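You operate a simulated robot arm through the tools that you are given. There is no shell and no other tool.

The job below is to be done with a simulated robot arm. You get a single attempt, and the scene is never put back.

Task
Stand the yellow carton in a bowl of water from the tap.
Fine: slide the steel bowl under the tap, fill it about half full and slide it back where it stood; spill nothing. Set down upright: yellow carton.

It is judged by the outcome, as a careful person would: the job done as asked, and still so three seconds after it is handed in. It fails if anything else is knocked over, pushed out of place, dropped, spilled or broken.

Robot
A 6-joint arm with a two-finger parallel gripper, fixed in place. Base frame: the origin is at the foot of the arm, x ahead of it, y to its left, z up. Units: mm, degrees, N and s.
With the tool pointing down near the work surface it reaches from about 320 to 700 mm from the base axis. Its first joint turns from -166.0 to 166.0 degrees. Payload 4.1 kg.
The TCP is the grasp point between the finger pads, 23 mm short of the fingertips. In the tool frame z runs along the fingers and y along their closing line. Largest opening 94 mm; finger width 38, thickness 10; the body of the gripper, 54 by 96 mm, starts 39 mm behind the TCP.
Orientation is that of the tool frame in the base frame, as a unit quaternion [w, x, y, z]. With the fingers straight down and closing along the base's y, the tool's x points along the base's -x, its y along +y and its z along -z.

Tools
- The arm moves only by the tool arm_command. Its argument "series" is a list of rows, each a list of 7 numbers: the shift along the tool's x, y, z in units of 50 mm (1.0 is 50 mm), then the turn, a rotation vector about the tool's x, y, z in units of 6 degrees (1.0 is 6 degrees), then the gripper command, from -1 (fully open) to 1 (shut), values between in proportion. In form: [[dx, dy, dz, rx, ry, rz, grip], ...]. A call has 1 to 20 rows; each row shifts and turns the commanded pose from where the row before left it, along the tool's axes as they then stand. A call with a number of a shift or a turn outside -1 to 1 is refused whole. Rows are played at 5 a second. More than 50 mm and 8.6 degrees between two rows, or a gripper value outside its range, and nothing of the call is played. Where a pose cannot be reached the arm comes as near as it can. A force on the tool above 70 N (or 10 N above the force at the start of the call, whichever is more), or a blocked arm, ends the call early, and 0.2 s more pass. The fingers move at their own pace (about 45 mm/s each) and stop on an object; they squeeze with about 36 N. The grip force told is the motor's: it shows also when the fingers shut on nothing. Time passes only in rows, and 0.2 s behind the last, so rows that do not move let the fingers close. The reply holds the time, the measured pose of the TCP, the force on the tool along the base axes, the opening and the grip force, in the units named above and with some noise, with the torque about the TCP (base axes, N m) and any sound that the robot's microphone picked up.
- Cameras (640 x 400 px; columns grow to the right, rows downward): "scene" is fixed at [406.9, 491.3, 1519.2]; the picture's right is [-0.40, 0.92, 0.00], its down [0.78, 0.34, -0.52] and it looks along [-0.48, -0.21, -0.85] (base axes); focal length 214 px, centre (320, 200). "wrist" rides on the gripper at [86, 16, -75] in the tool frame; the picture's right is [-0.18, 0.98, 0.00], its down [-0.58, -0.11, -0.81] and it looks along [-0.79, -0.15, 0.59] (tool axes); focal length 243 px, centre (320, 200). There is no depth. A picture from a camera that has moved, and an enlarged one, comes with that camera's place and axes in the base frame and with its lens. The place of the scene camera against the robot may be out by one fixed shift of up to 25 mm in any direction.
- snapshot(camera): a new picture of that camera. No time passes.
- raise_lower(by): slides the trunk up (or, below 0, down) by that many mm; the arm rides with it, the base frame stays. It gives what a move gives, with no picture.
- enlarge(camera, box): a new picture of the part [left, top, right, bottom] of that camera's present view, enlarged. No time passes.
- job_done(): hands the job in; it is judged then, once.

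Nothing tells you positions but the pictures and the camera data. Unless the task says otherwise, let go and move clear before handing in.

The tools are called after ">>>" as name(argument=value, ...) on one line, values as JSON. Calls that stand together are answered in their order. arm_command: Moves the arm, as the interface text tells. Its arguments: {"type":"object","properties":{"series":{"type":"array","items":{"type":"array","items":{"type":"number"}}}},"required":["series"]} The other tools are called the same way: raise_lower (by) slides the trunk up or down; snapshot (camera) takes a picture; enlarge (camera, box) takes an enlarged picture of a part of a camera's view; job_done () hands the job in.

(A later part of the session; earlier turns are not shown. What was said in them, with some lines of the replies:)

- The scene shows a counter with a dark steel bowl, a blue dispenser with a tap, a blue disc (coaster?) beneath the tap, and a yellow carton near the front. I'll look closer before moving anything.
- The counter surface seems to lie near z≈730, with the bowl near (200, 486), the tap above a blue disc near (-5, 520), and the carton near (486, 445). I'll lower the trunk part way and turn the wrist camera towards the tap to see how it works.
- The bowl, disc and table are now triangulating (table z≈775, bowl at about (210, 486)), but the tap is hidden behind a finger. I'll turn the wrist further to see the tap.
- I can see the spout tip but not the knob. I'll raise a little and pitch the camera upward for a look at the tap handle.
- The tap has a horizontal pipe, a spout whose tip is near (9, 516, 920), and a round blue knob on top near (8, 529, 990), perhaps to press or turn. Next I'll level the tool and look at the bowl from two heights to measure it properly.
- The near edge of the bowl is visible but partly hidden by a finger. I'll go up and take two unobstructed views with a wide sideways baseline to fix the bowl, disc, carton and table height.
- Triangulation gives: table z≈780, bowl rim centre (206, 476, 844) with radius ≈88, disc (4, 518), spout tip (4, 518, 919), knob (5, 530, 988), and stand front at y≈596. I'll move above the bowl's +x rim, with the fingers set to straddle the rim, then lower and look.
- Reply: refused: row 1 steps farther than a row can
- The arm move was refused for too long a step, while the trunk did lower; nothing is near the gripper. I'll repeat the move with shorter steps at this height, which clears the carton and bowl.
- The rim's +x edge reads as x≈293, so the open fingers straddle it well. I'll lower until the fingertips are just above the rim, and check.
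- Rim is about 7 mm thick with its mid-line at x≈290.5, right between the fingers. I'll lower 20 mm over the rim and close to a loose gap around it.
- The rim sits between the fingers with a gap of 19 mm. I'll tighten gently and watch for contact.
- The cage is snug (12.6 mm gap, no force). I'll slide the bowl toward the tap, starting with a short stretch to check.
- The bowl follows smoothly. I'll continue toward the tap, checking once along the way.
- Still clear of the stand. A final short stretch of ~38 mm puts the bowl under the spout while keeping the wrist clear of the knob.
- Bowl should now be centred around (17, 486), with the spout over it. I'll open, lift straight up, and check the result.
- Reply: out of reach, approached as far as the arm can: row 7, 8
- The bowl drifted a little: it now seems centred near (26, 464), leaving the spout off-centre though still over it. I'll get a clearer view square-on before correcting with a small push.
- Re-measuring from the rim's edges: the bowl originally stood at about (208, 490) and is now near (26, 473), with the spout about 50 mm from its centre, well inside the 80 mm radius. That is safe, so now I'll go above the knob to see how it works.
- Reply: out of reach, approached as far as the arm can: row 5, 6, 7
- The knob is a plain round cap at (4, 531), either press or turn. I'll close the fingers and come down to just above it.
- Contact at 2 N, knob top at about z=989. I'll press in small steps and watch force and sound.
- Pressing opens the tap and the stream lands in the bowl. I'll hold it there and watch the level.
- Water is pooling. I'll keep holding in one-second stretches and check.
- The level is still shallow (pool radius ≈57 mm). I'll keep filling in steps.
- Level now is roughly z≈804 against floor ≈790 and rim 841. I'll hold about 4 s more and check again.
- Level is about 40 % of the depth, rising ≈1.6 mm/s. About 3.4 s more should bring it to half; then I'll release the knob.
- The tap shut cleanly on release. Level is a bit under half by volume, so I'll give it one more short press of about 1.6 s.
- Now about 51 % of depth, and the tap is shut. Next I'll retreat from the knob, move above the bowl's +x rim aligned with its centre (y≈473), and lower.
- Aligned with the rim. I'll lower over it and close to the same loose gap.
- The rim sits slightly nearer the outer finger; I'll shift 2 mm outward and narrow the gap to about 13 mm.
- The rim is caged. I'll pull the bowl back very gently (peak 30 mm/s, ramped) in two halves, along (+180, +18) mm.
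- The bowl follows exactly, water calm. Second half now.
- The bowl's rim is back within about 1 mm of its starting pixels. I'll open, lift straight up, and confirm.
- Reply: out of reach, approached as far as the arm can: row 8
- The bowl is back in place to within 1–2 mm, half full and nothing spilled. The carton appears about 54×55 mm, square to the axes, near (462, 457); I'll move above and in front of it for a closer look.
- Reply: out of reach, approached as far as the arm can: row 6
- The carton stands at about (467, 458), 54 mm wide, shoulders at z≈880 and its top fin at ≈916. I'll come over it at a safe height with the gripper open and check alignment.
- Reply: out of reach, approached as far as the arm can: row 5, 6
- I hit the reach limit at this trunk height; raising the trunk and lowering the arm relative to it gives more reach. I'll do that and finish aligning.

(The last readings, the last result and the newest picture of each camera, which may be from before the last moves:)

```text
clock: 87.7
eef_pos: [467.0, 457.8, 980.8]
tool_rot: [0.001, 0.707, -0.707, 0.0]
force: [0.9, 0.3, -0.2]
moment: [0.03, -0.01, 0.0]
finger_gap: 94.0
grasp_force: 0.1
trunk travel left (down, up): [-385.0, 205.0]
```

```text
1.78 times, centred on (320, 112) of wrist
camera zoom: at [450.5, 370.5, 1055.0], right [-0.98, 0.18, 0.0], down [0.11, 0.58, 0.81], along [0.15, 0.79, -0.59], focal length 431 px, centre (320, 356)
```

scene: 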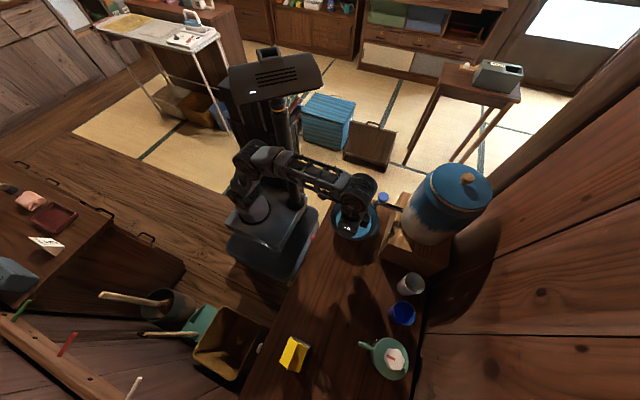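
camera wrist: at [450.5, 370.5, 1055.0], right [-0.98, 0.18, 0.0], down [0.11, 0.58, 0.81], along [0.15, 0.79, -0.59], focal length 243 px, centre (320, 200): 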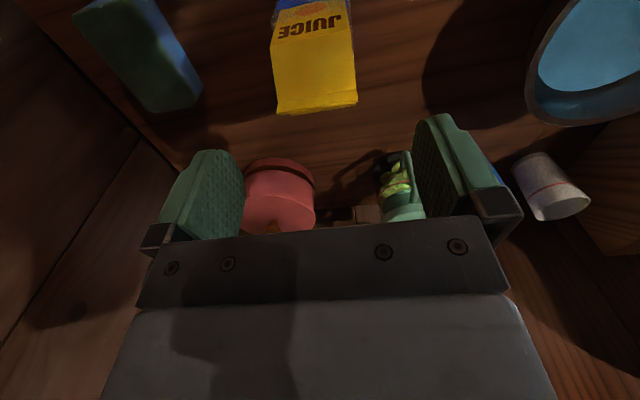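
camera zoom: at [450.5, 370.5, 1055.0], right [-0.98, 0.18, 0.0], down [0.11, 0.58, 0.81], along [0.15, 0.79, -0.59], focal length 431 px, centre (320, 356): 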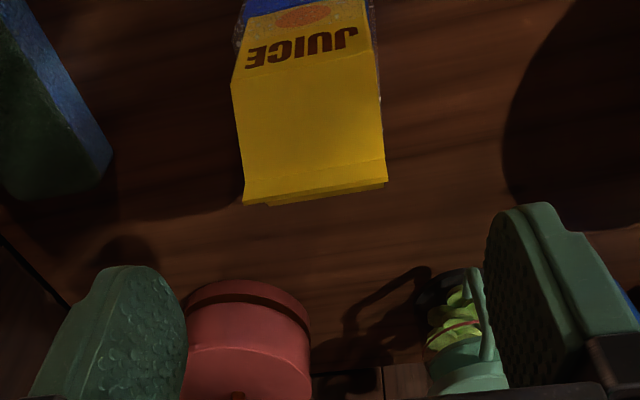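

Ridge runs x=443–497 at y≈459.5, top z≈914, so the carton is centred at about (469.5, 459.5). I'll shift 3 mm and lower to the shoulders.

>>> arm_command(series=[[-0.06, -0.06, 0.3, 0, 0, 0, -1], [0, 0, 0.5, 0, 0, 0, -1], [0, 0, 0.5, 0, 0, 0, -1], [0, 0, 0.3, 0, 0, 0, -1], [0, 0, 0.2, 0, 0, 0, -1], [0, 0, 0.13, 0, 0, 0, -1], [0, 0, 0, 0, 0, 0, -1]])

>>> snapshot(camera="wrist")

>>> enlarge(camera="scene", box=[240, 275, 400, 375])

```text
clock: 89.2
eef_pos: [470.4, 461.6, 884.5]
tool_rot: [0.0, -0.707, 0.708, 0.001]
force: [-0.1, -0.2, 0.1]
moment: [-0.02, 0.03, -0.02]
finger_gap: 93.9
grasp_force: 0.1
trunk travel left (down, up): [-385.0, 205.0]
```

```text
taken
camera wrist: at [453.3, 373.5, 958.5], right [-0.98, 0.18, 0.0], down [0.11, 0.58, 0.81], along [0.15, 0.79, -0.59], focal length 243 px, centre (320, 200)
```

wrist: 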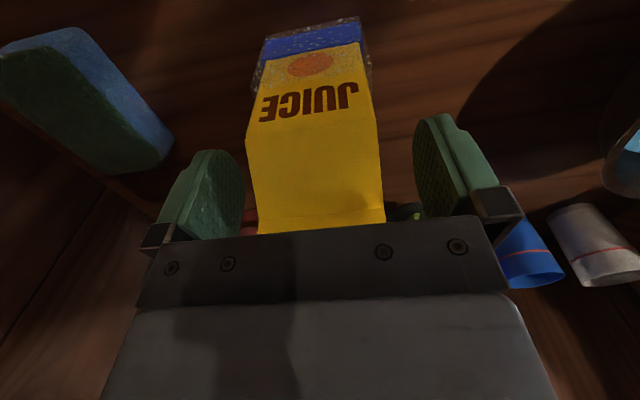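

```text
4.00 times, centred on (320, 325) of scene
camera zoom: at [406.9, 491.3, 1519.2], right [-0.4, 0.92, 0.0], down [0.78, 0.34, -0.52], along [-0.48, -0.21, -0.85], focal length 858 px, centre (320, -300)
```

zoom: 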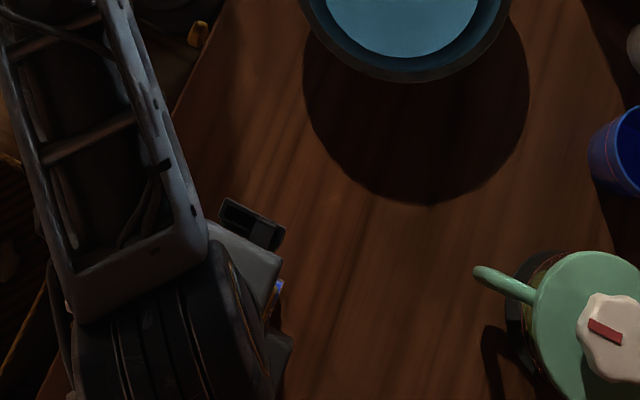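

The carton is centred between the fingers and the pads overlap its upper body. I'll go 4 mm lower and close.

>>> arm_command(series=[[0, 0, 0.08, 0, 0, 0, -1], [0, 0, 0, 0, 0, 0, -0.5], [0, 0, 0, 0, 0, 0, 0], [0, 0, 0, 0, 0, 0, 0.2], [0, 0, 0, 0, 0, 0, 0.4], [0, 0, 0, 0, 0, 0, 1], [0, 0, 0, 0, 0, 0, 1], [0, 0, 0, 0, 0, 0, 1]])

>>> snapshot(camera="wrist")

```text
clock: 91.0
eef_pos: [470.0, 460.9, 880.5]
tool_rot: [0.0, 0.707, -0.707, 0.0]
force: [-0.3, 0.4, -0.1]
moment: [0.06, -0.05, 0.01]
finger_gap: 55.8
grasp_force: 35.8
trunk travel left (down, up): [-385.0, 205.0]
```

```text
taken
camera wrist: at [453.4, 373.5, 954.8], right [-0.98, 0.18, 0.0], down [0.11, 0.58, 0.81], along [0.15, 0.79, -0.59], focal length 243 px, centre (320, 200)
```

wrist: 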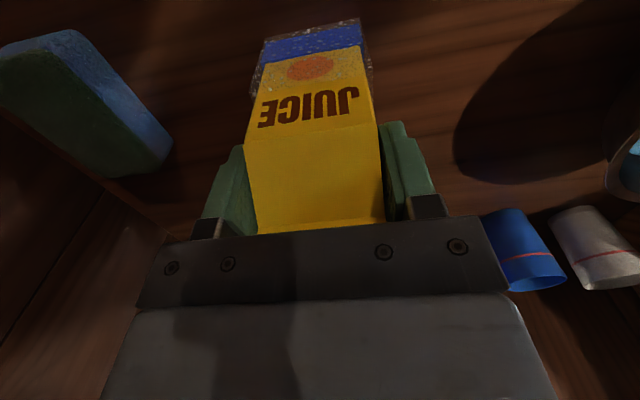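

Gripped at 55.8 mm with 36 N. I'll lift a little first to check the hold.

>>> arm_command(series=[[0, 0, -0.1, 0, 0, 0, 1], [0, 0, -0.15, 0, 0, 0, 1], [0, 0, -0.15, 0, 0, 0, 1], [0, 0, 0, 0, 0, 0, 1]])

>>> snapshot(camera="wrist")

```text
clock: 92.0
eef_pos: [470.8, 460.8, 900.3]
tool_rot: [0.0, 0.707, -0.707, -0.001]
force: [-0.2, 0.1, -3.0]
moment: [-0.03, 0.03, -0.01]
finger_gap: 55.8
grasp_force: 35.9
trunk travel left (down, up): [-385.0, 205.0]
```

```text
taken
camera wrist: at [453.6, 373.5, 974.5], right [-0.98, 0.18, 0.0], down [0.11, 0.58, 0.81], along [0.15, 0.79, -0.59], focal length 243 px, centre (320, 200)
```

wrist: 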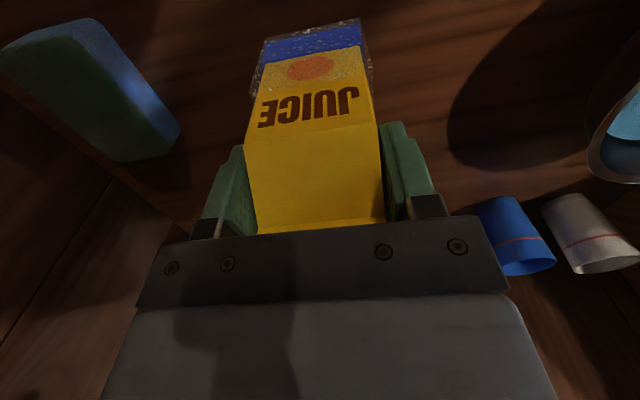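

The carton weighs about 3 N and hangs straight. I'll raise the trunk, carry it to just in front of the bowl, and check the alignment there.

>>> raise_lower(by=100)

>>> arm_command(series=[[0.1, 0.2, 0, 0, 0, 0, 1], [0.15, 0.4, 0, 0, 0, 0, 1], [0.15, 0.5, 0, 0, 0, 0, 1], [0.15, 0.6, 0, 0, 0, 0, 1], [0.15, 0.6, 0, 0, 0, 0, 1], [0.15, 0.6, 0, 0, 0, 0, 1], [0.15, 0.6, 0, 0, 0, 0, 1], [0.1, 0.6, 0, 0, 0, 0, 1], [0.1, 0.5, 0, 0, 0, 0, 1], [0, 0.4, 0, 0, 0, 0, 1], [0, 0.2, 0, 0, 0, 0, 1], [0, 0, 0, 0, 0, 0, 1], [0, 0, 0, 0, 0, 0, 1]])

>>> snapshot(camera="wrist")

>>> snapshot(camera="scene")

```text
clock: 93.4
eef_pos: [469.6, 460.4, 1000.3]
tool_rot: [0.0, 0.708, -0.707, 0.0]
force: [0.0, -0.4, -2.8]
moment: [0.01, 0.0, 0.01]
finger_gap: 56.0
grasp_force: 36.2
trunk travel left (down, up): [-485.0, 105.0]
```

```text
clock: 96.2
eef_pos: [209.7, 400.6, 1000.7]
tool_rot: [0.0, -0.707, 0.707, 0.0]
force: [-1.2, -0.3, -1.8]
moment: [0.03, 0.03, 0.0]
finger_gap: 55.8
grasp_force: 36.1
trunk travel left (down, up): [-485.0, 105.0]
```

```text
taken
camera wrist: at [192.5, 313.8, 1074.3], right [-0.98, 0.18, 0.0], down [0.11, 0.58, 0.81], along [0.15, 0.79, -0.59], focal length 243 px, centre (320, 200)
```

wrist: 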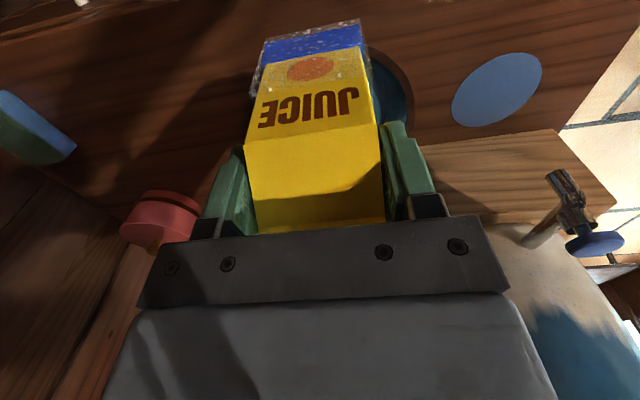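

```text
taken
```

scene: 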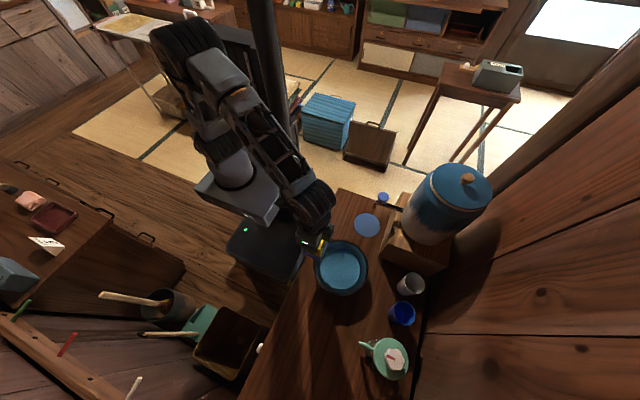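

The carton hides most of the bowl from here. I'll look from either side of it to fix the bowl's centre precisely.

>>> arm_command(series=[[0, -0.3, 0, 0, 0, 0, 1], [0, -0.5, 0, 0, 0, 0, 1], [0, -0.6, 0, 0, 0, 0, 1], [0, -0.6, 0, 0, 0, 0, 1], [0, -0.4, 0, 0, 0, 0, 1], [0, -0.2, 0, 0, 0, 0, 1], [0, 0, 0, 0, 0, 0, 1], [0, 0, 0, 0, 0, 0, 1]])

>>> enlarge(camera="wrist", box=[320, 0, 640, 200])

>>> arm_command(series=[[0, 0.3, 0, 0, 0, 0, 1], [0, 0.5, 0, 0, 0, 0, 1], [0, 0.6, 0, 0, 0, 0, 1], [0, 0.7, 0, 0, 0, 0, 1], [0, 0.7, 0, 0, 0, 0, 1], [0, 0.7, 0, 0, 0, 0, 1], [0, 0.6, 0, 0, 0, 0, 1], [0, 0.4, 0, 0, 0, 0, 1], [0, 0.2, 0, 0, 0, 0, 1], [0, 0, 0, 0, 0, 0, 1], [0, 0, 0, 0, 0, 0, 1]])

>>> enlarge(camera="wrist", box=[0, 0, 320, 200])

```text
clock: 98.0
eef_pos: [341.5, 400.0, 999.8]
tool_rot: [0.0, -0.707, 0.708, 0.0]
force: [0.2, 0.6, -3.3]
moment: [0.03, 0.02, 0.01]
finger_gap: 55.8
grasp_force: 36.6
trunk travel left (down, up): [-485.0, 105.0]
```

```text
2.00 times, centred on (480, 100) of wrist
camera zoom: at [323.9, 313.1, 1074.4], right [-0.98, 0.18, 0.0], down [0.11, 0.58, 0.81], along [0.15, 0.79, -0.59], focal length 485 px, centre (0, 400)
```

zoom: 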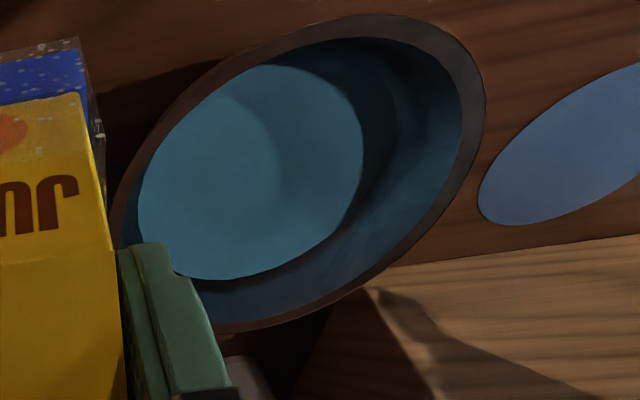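

```text
clock: 100.4
eef_pos: [104.8, 399.8, 1000.4]
tool_rot: [0.0, -0.707, 0.707, 0.0]
force: [-0.8, 0.9, -3.1]
moment: [-0.04, -0.02, -0.03]
finger_gap: 55.6
grasp_force: 36.2
trunk travel left (down, up): [-485.0, 105.0]
```

```text
2.00 times, centred on (160, 100) of wrist
camera zoom: at [88.5, 313.4, 1074.3], right [-0.98, 0.18, 0.0], down [0.11, 0.58, 0.81], along [0.15, 0.79, -0.59], focal length 485 px, centre (640, 400)
```

zoom: 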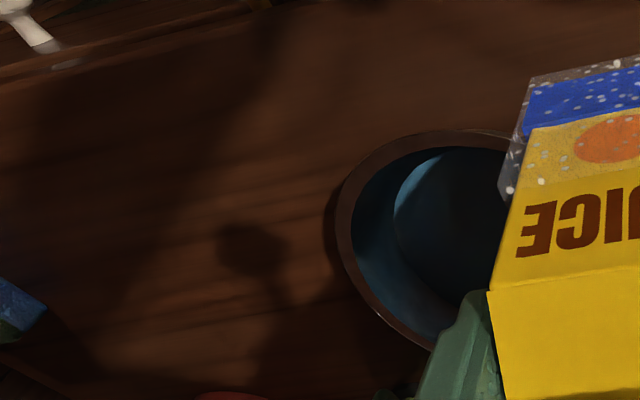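

Fitting the rim points gives the bowl centre at (207.5, 488.5), radius 88. I'll move the carton over that point at the present height and check from the scene camera.

>>> arm_command(series=[[-0.1, -0.12, 0, 0, 0, 0, 1], [-0.2, -0.24, 0, 0, 0, 0, 1], [-0.3, -0.34, 0, 0, 0, 0, 1], [-0.3, -0.34, 0, 0, 0, 0, 1], [-0.3, -0.34, 0, 0, 0, 0, 1], [-0.282, -0.32, 0, 0, 0, 0, 1], [-0.2, -0.24, 0, 0, 0, 0, 1], [-0.1, -0.12, 0, 0, 0, 0, 1], [0, 0, 0, 0, 0, 0, 1], [0, 0, 0, 0, 0, 0, 1]])

>>> snapshot(camera="wrist")

>>> enlarge(camera="scene", box=[280, 205, 400, 305])

```text
clock: 102.6
eef_pos: [208.2, 490.4, 1000.1]
tool_rot: [0.0, 0.707, -0.707, 0.0]
force: [-0.3, 0.2, -2.4]
moment: [-0.01, 0.01, -0.01]
finger_gap: 55.7
grasp_force: 36.0
trunk travel left (down, up): [-485.0, 105.0]
```

```text
taken
camera wrist: at [191.3, 402.8, 1074.1], right [-0.98, 0.18, 0.0], down [0.11, 0.58, 0.81], along [0.15, 0.79, -0.59], focal length 243 px, centre (320, 200)
```

wrist: 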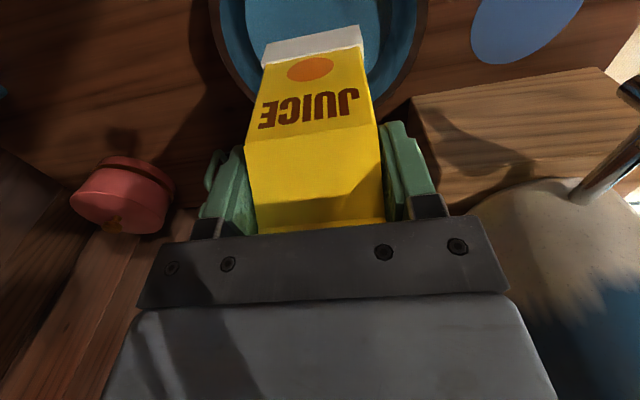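

```text
4.00 times, centred on (340, 255) of scene
camera zoom: at [406.9, 491.3, 1519.2], right [-0.4, 0.92, 0.0], down [0.78, 0.34, -0.52], along [-0.48, -0.21, -0.85], focal length 858 px, centre (240, -20)
```

zoom: 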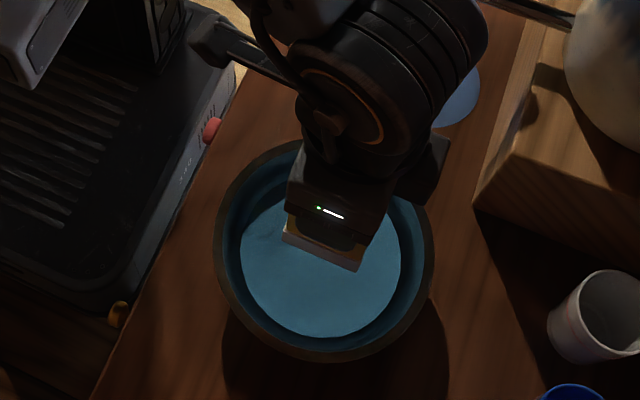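

The carton hangs over the bowl's centre, but its blue base band now looks white, so I'll check closely before lowering.

>>> enlarge(camera="wrist", box=[200, 0, 440, 150])

>>> snapshot(camera="scene")

>>> enlarge(camera="scene", box=[240, 275, 440, 400])

```text
2.67 times, centred on (320, 75) of wrist
camera zoom: at [191.3, 402.8, 1074.1], right [-0.98, 0.18, 0.0], down [0.11, 0.58, 0.81], along [0.15, 0.79, -0.59], focal length 647 px, centre (320, 533)
```

zoom: 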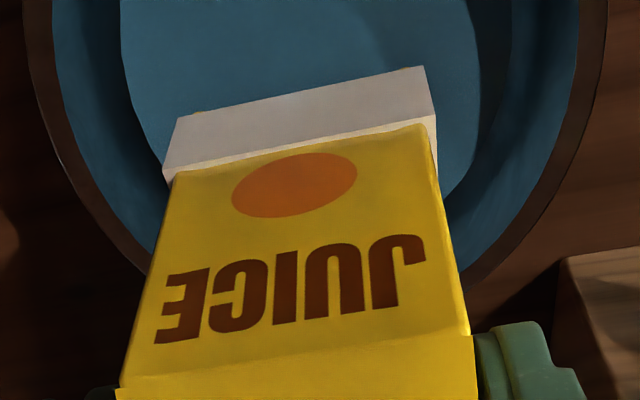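

```text
taken
```

scene: 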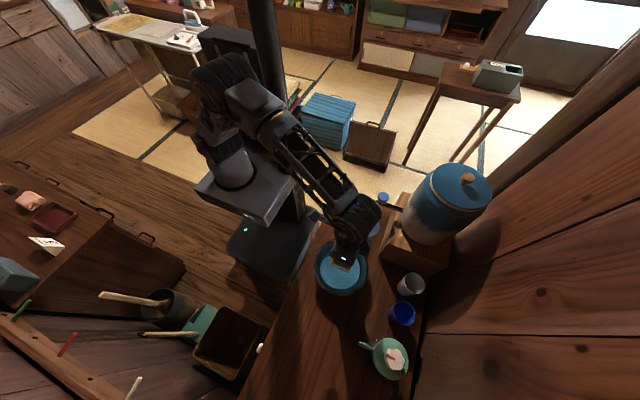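

```text
3.20 times, centred on (340, 338) of scene
camera zoom: at [406.9, 491.3, 1519.2], right [-0.4, 0.92, 0.0], down [0.78, 0.34, -0.52], along [-0.48, -0.21, -0.85], focal length 686 px, centre (256, -240)
```

zoom: 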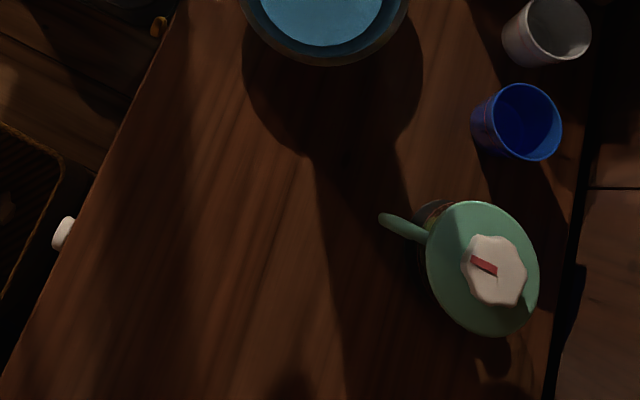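

The frost-like blue band simply vanished above the water (nothing fell anywhere), and the carton is whole and centred over the bowl. I'll lower it with the trunk first, then in small arm steps.

>>> raise_lower(by=-70)

>>> snapshot(camera="wrist")

>>> arm_command(series=[[0, 0, 0.08, 0, 0, 0, 1], [0, 0, 0.08, 0, 0, 0, 1], [0, 0, 0.08, 0, 0, 0, 1], [0, 0, 0.08, 0, 0, 0, 1], [0, 0, 0.08, 0, 0, 0, 1], [0, 0, 0, 0, 0, 0, 1]])

>>> snapshot(camera="wrist")

```text
clock: 103.7
eef_pos: [207.9, 489.3, 929.4]
tool_rot: [0.0, -0.707, 0.707, 0.0]
force: [0.4, -0.2, -3.4]
moment: [0.0, 0.01, 0.01]
finger_gap: 55.9
grasp_force: 36.2
trunk travel left (down, up): [-415.0, 175.0]
```

```text
taken
camera wrist: at [191.2, 402.7, 1004.2], right [-0.98, 0.18, 0.0], down [0.11, 0.58, 0.81], along [0.15, 0.79, -0.59], focal length 243 px, centre (320, 200)
```

wrist: 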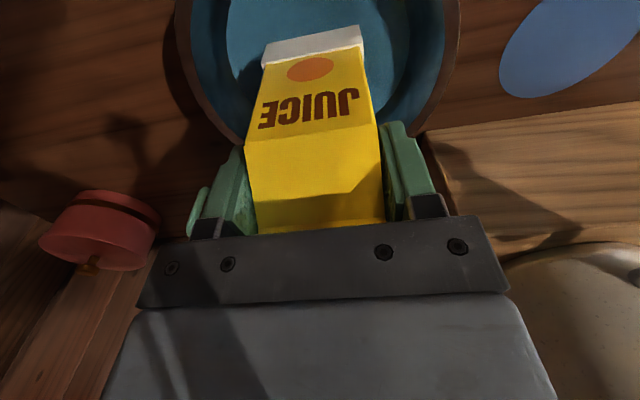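

```text
clock: 105.1
eef_pos: [207.5, 491.2, 910.1]
tool_rot: [-0.001, 0.707, -0.707, -0.001]
force: [0.1, -0.7, -3.7]
moment: [-0.02, 0.01, 0.0]
finger_gap: 56.0
grasp_force: 36.1
trunk travel left (down, up): [-415.0, 175.0]
```

```text
taken
camera wrist: at [191.3, 402.7, 983.8], right [-0.98, 0.18, 0.0], down [0.11, 0.58, 0.81], along [0.15, 0.79, -0.59], focal length 243 px, centre (320, 200)
```

wrist: 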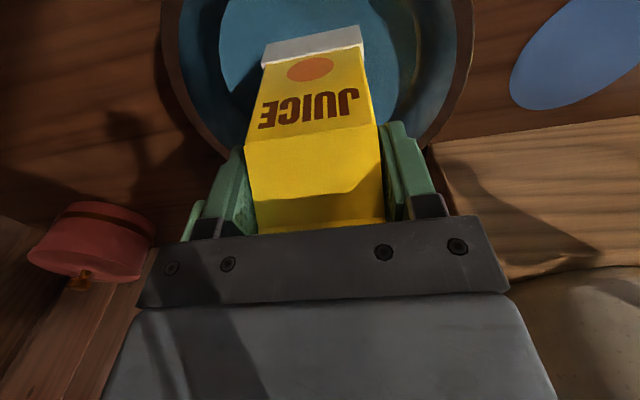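

Going down smoothly. I'll continue in 2 mm steps watching for contact.

>>> arm_command(series=[[0, 0, 0.06, 0, 0, 0, 1], [0, 0, 0.06, 0, 0, 0, 1], [0, 0, 0.06, 0, 0, 0, 1], [0, 0, 0, 0, 0, 0, 1]])

>>> arm_command(series=[[0, 0, 0.04, 0, 0, 0, 1], [0, 0, 0.04, 0, 0, 0, 1], [0, 0, 0, 0, 0, 0, 1]])

>>> enlarge(camera="wrist", box=[160, 0, 480, 200])

```text
clock: 106.1
eef_pos: [207.9, 489.7, 900.7]
tool_rot: [0.0, 0.707, -0.707, 0.0]
force: [0.3, 0.5, -3.1]
moment: [-0.01, -0.01, -0.04]
finger_gap: 56.1
grasp_force: 36.0
trunk travel left (down, up): [-415.0, 175.0]
```

```text
clock: 106.9
eef_pos: [207.8, 489.6, 897.3]
tool_rot: [0.0, 0.707, -0.707, 0.001]
force: [0.1, -0.2, -3.9]
moment: [-0.01, 0.03, -0.02]
finger_gap: 55.5
grasp_force: 36.0
trunk travel left (down, up): [-415.0, 175.0]
```

```text
2.00 times, centred on (320, 100) of wrist
camera zoom: at [191.1, 402.7, 970.9], right [-0.98, 0.18, 0.0], down [0.11, 0.58, 0.81], along [0.15, 0.79, -0.59], focal length 485 px, centre (320, 400)
```

zoom: 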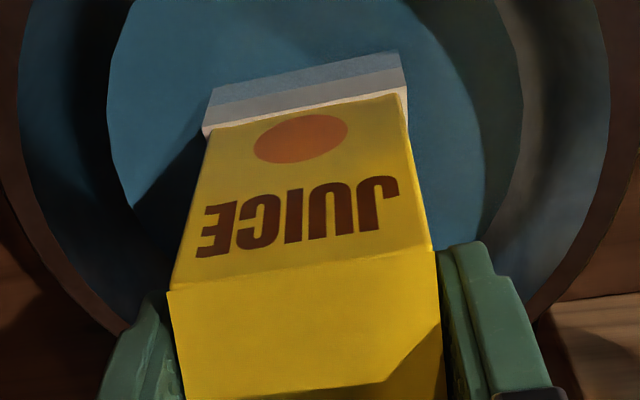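

The base is entering the water, no floor contact yet. Continuing.

>>> arm_command(series=[[0, 0, 0.04, 0, 0, 0, 1], [0, 0, 0.04, 0, 0, 0, 1], [0, 0, 0, 0, 0, 0, 1]])

>>> arm_command(series=[[0, 0, 0.03, 0, 0, 0, 1], [0, 0, 0.03, 0, 0, 0, 1], [0, 0, 0, 0, 0, 0, 1]])

```text
clock: 107.7
eef_pos: [208.9, 490.4, 893.7]
tool_rot: [0.0, -0.707, 0.707, 0.0]
force: [-0.1, 0.3, -2.4]
moment: [-0.01, -0.01, 0.02]
finger_gap: 55.8
grasp_force: 35.7
trunk travel left (down, up): [-415.0, 175.0]
```

```text
clock: 108.5
eef_pos: [208.5, 488.8, 890.9]
tool_rot: [0.0, -0.707, 0.707, 0.001]
force: [0.6, -1.0, -2.8]
moment: [0.01, -0.02, 0.01]
finger_gap: 55.7
grasp_force: 36.0
trunk travel left (down, up): [-415.0, 175.0]
```

>>> arm_command(series=[[0, 0, 0.03, 0, 0, 0, 1], [0, 0, 0, 0, 0, 0, 1]])

>>> arm_command(series=[[0, 0, 0.03, 0, 0, 0, 1], [0, 0, 0, 0, 0, 0, 1]])

>>> enlarge(camera="wrist", box=[160, 0, 480, 200])

```text
clock: 109.1
eef_pos: [207.4, 490.8, 888.7]
tool_rot: [0.0, -0.707, 0.707, 0.0]
force: [0.5, 1.3, -2.8]
moment: [0.02, 0.0, -0.01]
finger_gap: 56.1
grasp_force: 35.9
trunk travel left (down, up): [-415.0, 175.0]
```

```text
clock: 109.7
eef_pos: [208.1, 490.6, 886.8]
tool_rot: [0.0, -0.707, 0.707, 0.0]
force: [0.1, -0.3, -3.0]
moment: [-0.01, -0.01, 0.0]
finger_gap: 55.7
grasp_force: 35.8
trunk travel left (down, up): [-415.0, 175.0]
```

```text
2.00 times, centred on (320, 100) of wrist
camera zoom: at [191.4, 402.6, 961.1], right [-0.98, 0.18, 0.0], down [0.11, 0.58, 0.81], along [0.15, 0.79, -0.59], focal length 485 px, centre (320, 400)
```

zoom: 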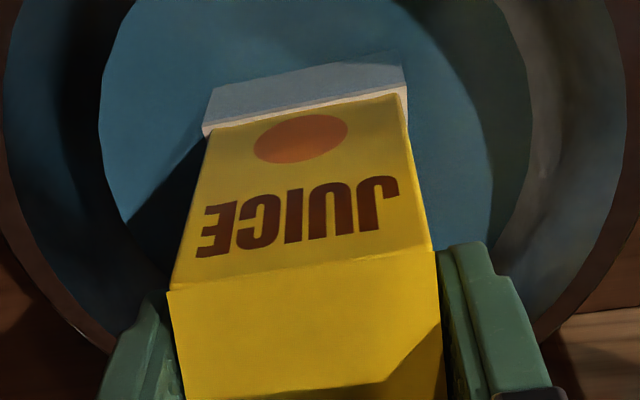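

Still hanging freely; the floor should be within a few millimetres. Continuing in ~1 mm steps.

>>> arm_command(series=[[0, 0, 0.025, 0, 0, 0, 1], [0, 0, 0, 0, 0, 0, 1]])

>>> arm_command(series=[[0, 0, 0.025, 0, 0, 0, 1], [0, 0, 0, 0, 0, 0, 1]])

```text
clock: 110.3
eef_pos: [207.4, 490.0, 884.8]
tool_rot: [0.0, -0.707, 0.707, 0.0]
force: [0.8, 0.4, -3.7]
moment: [-0.01, 0.01, -0.01]
finger_gap: 55.9
grasp_force: 35.7
trunk travel left (down, up): [-415.0, 175.0]
```

```text
clock: 110.9
eef_pos: [207.1, 490.0, 884.3]
tool_rot: [0.0, 0.708, -0.707, 0.0]
force: [0.0, 0.5, -3.1]
moment: [-0.01, 0.01, 0.0]
finger_gap: 55.4
grasp_force: 36.4
trunk travel left (down, up): [-415.0, 175.0]
```

>>> arm_command(series=[[0, 0, 0.02, 0, 0, 0, 1], [0, 0, 0, 0, 0, 0, 1]])

>>> arm_command(series=[[0, 0, 0.02, 0, 0, 0, 1], [0, 0, 0, 0, 0, 0, 1]])

>>> enlarge(camera="wrist", box=[160, 0, 480, 200])

>>> enlarge(camera="scene", box=[280, 205, 400, 305])

```text
clock: 111.5
eef_pos: [207.4, 489.6, 885.5]
tool_rot: [0.0, -0.707, 0.707, 0.001]
force: [1.1, -0.2, 3.3]
moment: [-0.17, -0.01, 0.02]
finger_gap: 55.8
grasp_force: 36.3
trunk travel left (down, up): [-415.0, 175.0]
```

```text
clock: 112.1
eef_pos: [208.6, 489.6, 884.8]
tool_rot: [-0.002, 0.707, -0.707, -0.001]
force: [0.6, -0.7, 17.0]
moment: [-0.57, 0.08, 0.01]
finger_gap: 55.5
grasp_force: 36.1
trunk travel left (down, up): [-415.0, 175.0]
```

```text
2.00 times, centred on (320, 100) of wrist
camera zoom: at [191.2, 402.2, 958.3], right [-0.98, 0.18, 0.0], down [0.11, 0.58, 0.81], along [0.15, 0.79, -0.59], focal length 485 px, centre (320, 400)
```

zoom: 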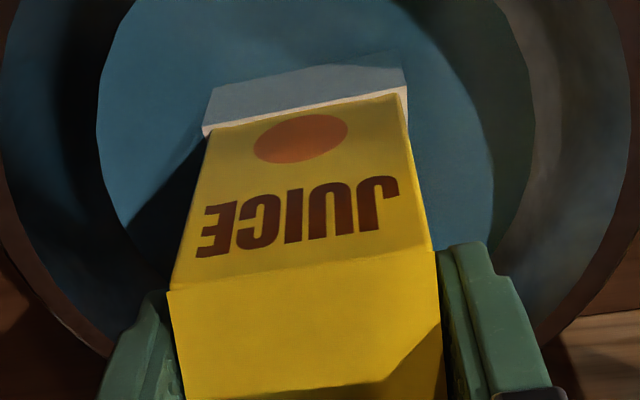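

```text
4.00 times, centred on (340, 255) of scene
camera zoom: at [406.9, 491.3, 1519.2], right [-0.4, 0.92, 0.0], down [0.78, 0.34, -0.52], along [-0.48, -0.21, -0.85], focal length 858 px, centre (240, -20)
```

zoom: 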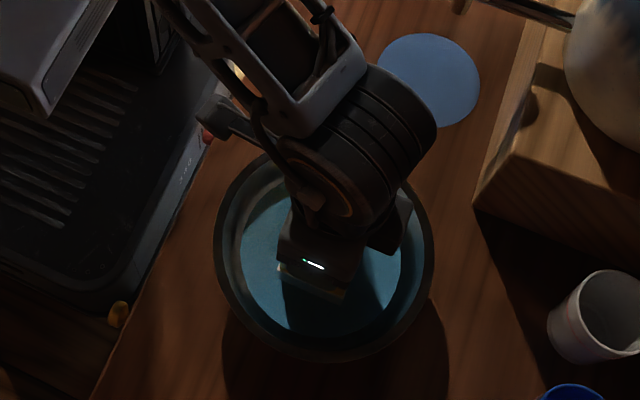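

The carton has touched, with the torque showing contact at its -y bottom edge first, so it's a bit off toward -y. I'll lift 3 mm, shift +3 mm in y and lower again.

>>> arm_command(series=[[0, 0, -0.06, 0, 0, 0, 1], [-0.06, 0, 0, 0, 0, 0, 1], [0, 0, 0, 0, 0, 0, 1]])

>>> arm_command(series=[[0, 0, 0.03, 0, 0, 0, 1], [0, 0, 0.01, 0, 0, 0, 1], [0, 0, 0, 0, 0, 0, 1]])

>>> arm_command(series=[[0, 0, 0.01, 0, 0, 0, 1], [0, 0, 0, 0, 0, 0, 1]])

```text
clock: 112.9
eef_pos: [206.7, 492.0, 883.7]
tool_rot: [0.001, 0.707, -0.707, 0.001]
force: [0.6, -1.9, -2.4]
moment: [-0.05, -0.07, 0.03]
finger_gap: 55.9
grasp_force: 35.9
trunk travel left (down, up): [-415.0, 175.0]
```

```text
clock: 113.7
eef_pos: [207.5, 493.2, 884.5]
tool_rot: [-0.001, 0.708, -0.707, -0.001]
force: [0.8, -1.1, 8.5]
moment: [-0.29, 0.07, 0.05]
finger_gap: 55.6
grasp_force: 35.9
trunk travel left (down, up): [-415.0, 175.0]
```

```text
clock: 114.3
eef_pos: [207.9, 492.7, 884.4]
tool_rot: [0.002, -0.706, 0.708, 0.0]
force: [1.2, -0.5, 16.3]
moment: [-0.35, 0.08, -0.02]
finger_gap: 55.8
grasp_force: 35.7
trunk travel left (down, up): [-415.0, 175.0]
```

Contact is now more even and at the same height, so it's resting on the floor. I'll ease the downward force before letting go.

>>> arm_command(series=[[0, 0, -0.012, 0, 0, 0, 1], [0, 0, 0, 0, 0, 0, 1]])

>>> arm_command(series=[[0, 0, -0.006, 0, 0, 0, 1], [0, 0, 0, 0, 0, 0, 1]])

```text
clock: 114.9
eef_pos: [208.4, 492.8, 884.7]
tool_rot: [0.001, -0.707, 0.707, 0.0]
force: [2.2, 2.0, 16.8]
moment: [-0.05, -0.03, -0.02]
finger_gap: 56.0
grasp_force: 36.3
trunk travel left (down, up): [-415.0, 175.0]
```

```text
clock: 115.5
eef_pos: [208.9, 493.8, 884.2]
tool_rot: [-0.001, 0.708, -0.706, -0.001]
force: [1.9, 2.2, 16.2]
moment: [0.16, -0.09, -0.01]
finger_gap: 55.6
grasp_force: 35.7
trunk travel left (down, up): [-415.0, 175.0]
```

>>> arm_command(series=[[0, 0, -0.02, 0, 0, 0, 1], [0, 0, 0, 0, 0, 0, 1]])

>>> enlarge(camera="wrist", box=[160, 0, 480, 200])

>>> enlarge(camera="scene", box=[300, 225, 380, 305])

```text
clock: 116.1
eef_pos: [207.5, 492.4, 884.2]
tool_rot: [0.0, 0.707, -0.707, 0.0]
force: [1.7, 2.0, 8.5]
moment: [0.42, -0.22, -0.03]
finger_gap: 55.7
grasp_force: 36.4
trunk travel left (down, up): [-415.0, 175.0]
```

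```text
2.00 times, centred on (320, 100) of wrist
camera zoom: at [191.0, 405.4, 958.7], right [-0.98, 0.18, 0.0], down [0.11, 0.58, 0.81], along [0.15, 0.79, -0.59], focal length 485 px, centre (320, 400)
```

zoom: 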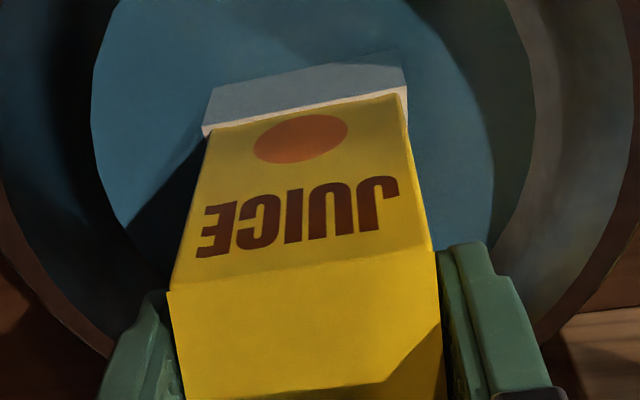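

```text
5.00 times, centred on (340, 265) of scene
camera zoom: at [406.9, 491.3, 1519.2], right [-0.4, 0.92, 0.0], down [0.78, 0.34, -0.52], along [-0.48, -0.21, -0.85], focal length 1072 px, centre (220, -125)
```

zoom: 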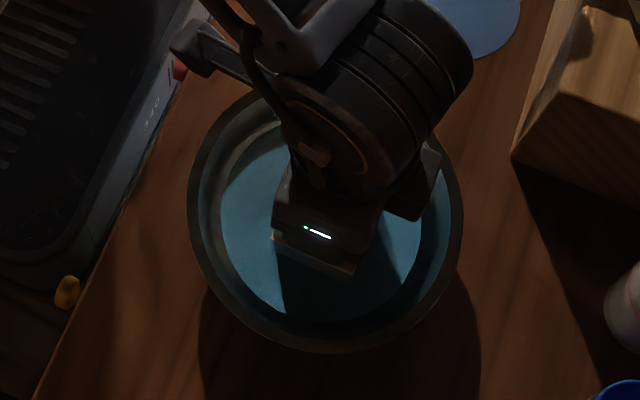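

Contact has moved to the opposite edge, so the true centre lies between. I'll lift a touch, move back 1.3 mm, and settle lightly before release.

>>> arm_command(series=[[0, 0, -0.03, 0, 0, 0, 1], [0.026, 0.01, 0, 0, 0, 0, 1], [0, 0, 0, 0, 0, 0, 1]])

>>> arm_command(series=[[0, 0, 0.02, 0, 0, 0, 1], [0, 0, 0, 0, 0, 0, 1], [0, 0, 0, 0, 0, 0, 1]])

```text
clock: 116.9
eef_pos: [207.4, 491.1, 886.8]
tool_rot: [-0.002, -0.707, 0.707, -0.001]
force: [0.3, 0.2, -2.5]
moment: [-0.01, -0.01, -0.01]
finger_gap: 55.6
grasp_force: 36.2
trunk travel left (down, up): [-415.0, 175.0]
```

```text
clock: 117.7
eef_pos: [207.4, 492.6, 886.3]
tool_rot: [0.0, -0.707, 0.707, 0.0]
force: [-0.2, 0.5, -1.8]
moment: [0.01, -0.03, -0.03]
finger_gap: 55.8
grasp_force: 36.1
trunk travel left (down, up): [-415.0, 175.0]
```

>>> arm_command(series=[[0, 0, 0.015, 0, 0, 0, 1], [0, 0, 0, 0, 0, 0, 1], [0, 0, 0, 0, 0, 0, 1]])

>>> arm_command(series=[[0, 0, 0.008, 0, 0, 0, 1], [0, 0, 0, 0, 0, 0, 1], [0, 0, 0, 0, 0, 0, 1]])

```text
clock: 118.5
eef_pos: [206.3, 491.9, 885.1]
tool_rot: [0.001, 0.707, -0.707, 0.001]
force: [-0.7, -0.1, -1.8]
moment: [0.05, -0.05, -0.02]
finger_gap: 55.7
grasp_force: 36.1
trunk travel left (down, up): [-415.0, 175.0]
```

```text
clock: 119.3
eef_pos: [207.2, 492.3, 884.0]
tool_rot: [0.0, -0.707, 0.708, -0.001]
force: [0.8, 0.3, 1.5]
moment: [0.02, -0.03, 0.0]
finger_gap: 55.9
grasp_force: 36.7
trunk travel left (down, up): [-415.0, 175.0]
```

Light, even contact (1.5 N net, no torque). Releasing gently now.

>>> arm_command(series=[[0, 0, 0, 0, 0, 0, -0.15], [0, 0, 0, 0, 0, 0, -0.22], [0, 0, 0, 0, 0, 0, -0.3], [0, 0, 0, 0, 0, 0, -0.4], [0, 0, 0, 0, 0, 0, -0.4]])

>>> enlarge(camera="wrist", box=[160, 0, 480, 200])

```text
clock: 120.5
eef_pos: [207.2, 491.5, 883.8]
tool_rot: [0.0, 0.708, -0.707, 0.0]
force: [0.4, -0.1, -0.2]
moment: [0.0, -0.01, -0.01]
finger_gap: 65.7
grasp_force: 0.0
trunk travel left (down, up): [-415.0, 175.0]
```

```text
2.00 times, centred on (320, 100) of wrist
camera zoom: at [190.5, 404.4, 958.4], right [-0.98, 0.18, 0.0], down [0.11, 0.58, 0.81], along [0.15, 0.79, -0.59], focal length 485 px, centre (320, 400)
```

zoom: 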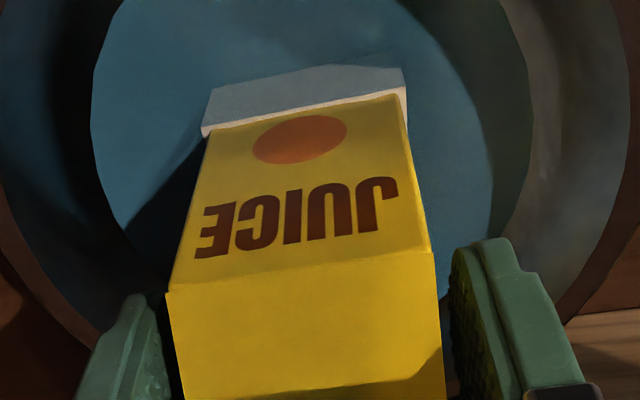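

The carton stands on its own, upright. I'll open fully and rise straight up.

>>> arm_command(series=[[0, 0, 0, 0, 0, 0, -0.7], [0, 0, 0, 0, 0, 0, -0.9], [0, 0, 0, 0, 0, 0, -0.9], [0, 0, -0.2, 0, 0, 0, -0.9], [0, 0, -0.4, 0, 0, 0, -0.9], [0, 0, -0.6, 0, 0, 0, -0.9], [0, 0, -0.6, 0, 0, 0, -0.9]])

>>> raise_lower(by=80)

>>> arm_command(series=[[0.6, 0, 0, 0, 0, 0, -0.9], [0.8, 0, 0, 0, 0, 0, -0.9], [0.8, 0, 0, 0, 0, 0, -0.9], [0.6, 0, 0, 0, 0, 0, -0.9], [0, 0, 0, 0, 0, 0, -0.9], [0, 0, 0, 0, 0, 0, -0.9]])

>>> snapshot(camera="wrist")

>>> snapshot(camera="scene")

>>> enlarge(camera="scene", box=[300, 225, 380, 305])

```text
clock: 122.1
eef_pos: [207.0, 491.6, 974.4]
tool_rot: [0.0, 0.708, -0.707, 0.0]
force: [-0.6, 1.0, -0.6]
moment: [-0.01, -0.02, 0.0]
finger_gap: 89.0
grasp_force: 0.1
trunk travel left (down, up): [-415.0, 175.0]
```

```text
clock: 123.2
eef_pos: [207.4, 491.7, 1054.0]
tool_rot: [0.001, -0.707, 0.707, 0.001]
force: [-0.6, -1.0, -0.5]
moment: [0.0, -0.02, 0.02]
finger_gap: 89.2
grasp_force: 0.2
trunk travel left (down, up): [-495.0, 95.0]
```

```text
clock: 124.6
eef_pos: [206.8, 351.6, 1054.1]
tool_rot: [0.0, 0.707, -0.707, 0.0]
force: [-0.4, -0.7, -0.2]
moment: [-0.03, -0.01, 0.01]
finger_gap: 89.4
grasp_force: 0.1
trunk travel left (down, up): [-495.0, 95.0]
```

```text
taken
camera wrist: at [190.6, 263.9, 1127.9], right [-0.98, 0.18, 0.0], down [0.11, 0.58, 0.81], along [0.15, 0.79, -0.59], focal length 243 px, centre (320, 200)
```

wrist: 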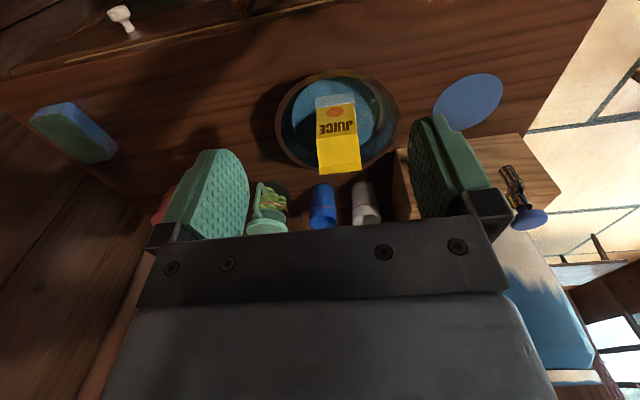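

```text
taken
```

scene: 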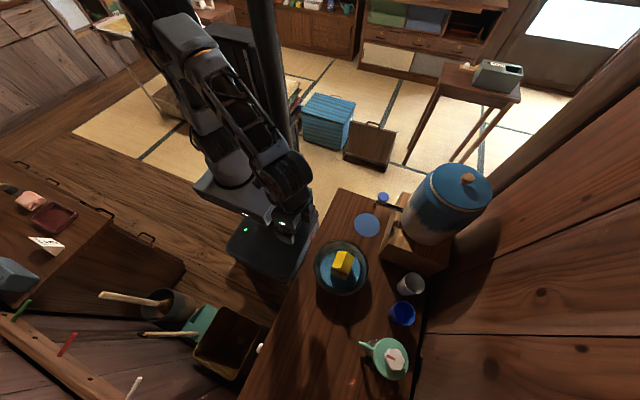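

```text
5.00 times, centred on (340, 265) of scene
camera zoom: at [406.9, 491.3, 1519.2], right [-0.4, 0.92, 0.0], down [0.78, 0.34, -0.52], along [-0.48, -0.21, -0.85], focal length 1072 px, centre (220, -125)
```

zoom: 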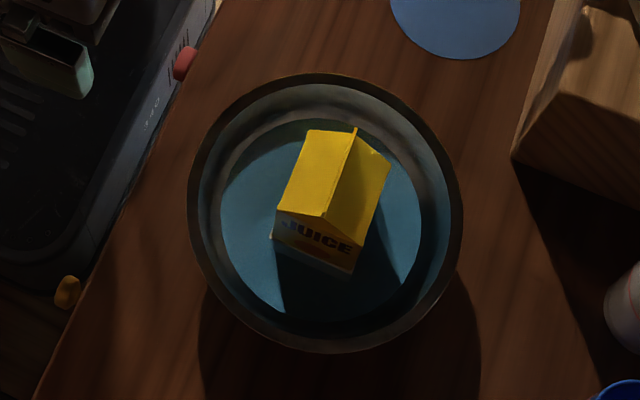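

The carton stands upright in the half-full bowl, the bowl is where it started, and the tap is dry. I'll wait a few seconds and check it stays so.

>>> arm_command(series=[[0, 0, 0, 0, 0, 0, -0.9], [0, 0, 0, 0, 0, 0, -0.9], [0, 0, 0, 0, 0, 0, -0.9], [0, 0, 0, 0, 0, 0, -0.9], [0, 0, 0, 0, 0, 0, -0.9], [0, 0, 0, 0, 0, 0, -0.9], [0, 0, 0, 0, 0, 0, -0.9], [0, 0, 0, 0, 0, 0, -0.9], [0, 0, 0, 0, 0, 0, -0.9], [0, 0, 0, 0, 0, 0, -0.9], [0, 0, 0, 0, 0, 0, -0.9], [0, 0, 0, 0, 0, 0, -0.9], [0, 0, 0, 0, 0, 0, -0.9], [0, 0, 0, 0, 0, 0, -0.9], [0, 0, 0, 0, 0, 0, -0.9]])

>>> enlarge(camera="wrist", box=[240, 50, 420, 190])

>>> enlarge(camera="scene", box=[300, 180, 440, 305])

```text
clock: 127.8
eef_pos: [206.5, 351.0, 1053.9]
tool_rot: [0.0, 0.708, -0.706, 0.001]
force: [0.3, 1.1, 0.4]
moment: [0.01, 0.0, 0.0]
finger_gap: 89.4
grasp_force: 0.0
trunk travel left (down, up): [-495.0, 95.0]
```

```text
2.86 times, centred on (330, 120) of wrist
camera zoom: at [190.6, 263.9, 1128.0], right [-0.98, 0.18, 0.0], down [0.11, 0.58, 0.81], along [0.15, 0.79, -0.59], focal length 693 px, centre (291, 429)
```

zoom: 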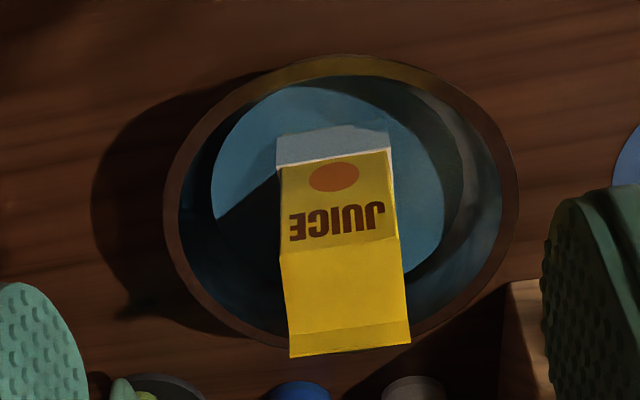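

```text
3.20 times, centred on (370, 242) of scene
camera zoom: at [406.9, 491.3, 1519.2], right [-0.4, 0.92, 0.0], down [0.78, 0.34, -0.52], along [-0.48, -0.21, -0.85], focal length 686 px, centre (160, 64)
```

zoom: 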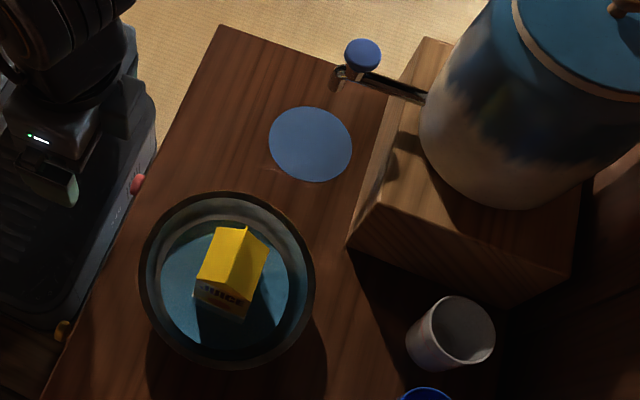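

Everything is steady. The carton stands upright in the half-full bowl, the bowl is back where it stood, the counter is dry, and the gripper is open and clear. I'm handing the job in.

>>> job_done()

```text
The job is handed in.
```

The yellow carton is standing upright in the steel bowl. The bowl is about half full of tap water and back where it started, to within 1–2 mm. I handed the job in.

- **Tap:** pressing the blue knob opened it, and it shut cleanly when released. I saw no water on the counter.
- **Bowl:** it drifted about 17 mm sideways on the way to the tap, but the stream still landed well inside it.
- **Carton:** its blue base band turned white once it was over the water. Nothing had fallen, so I took it for frost and carried on.
- **Final check:** I waited about three seconds after letting go, and everything stayed put. The gripper is open and clear of the bowl.
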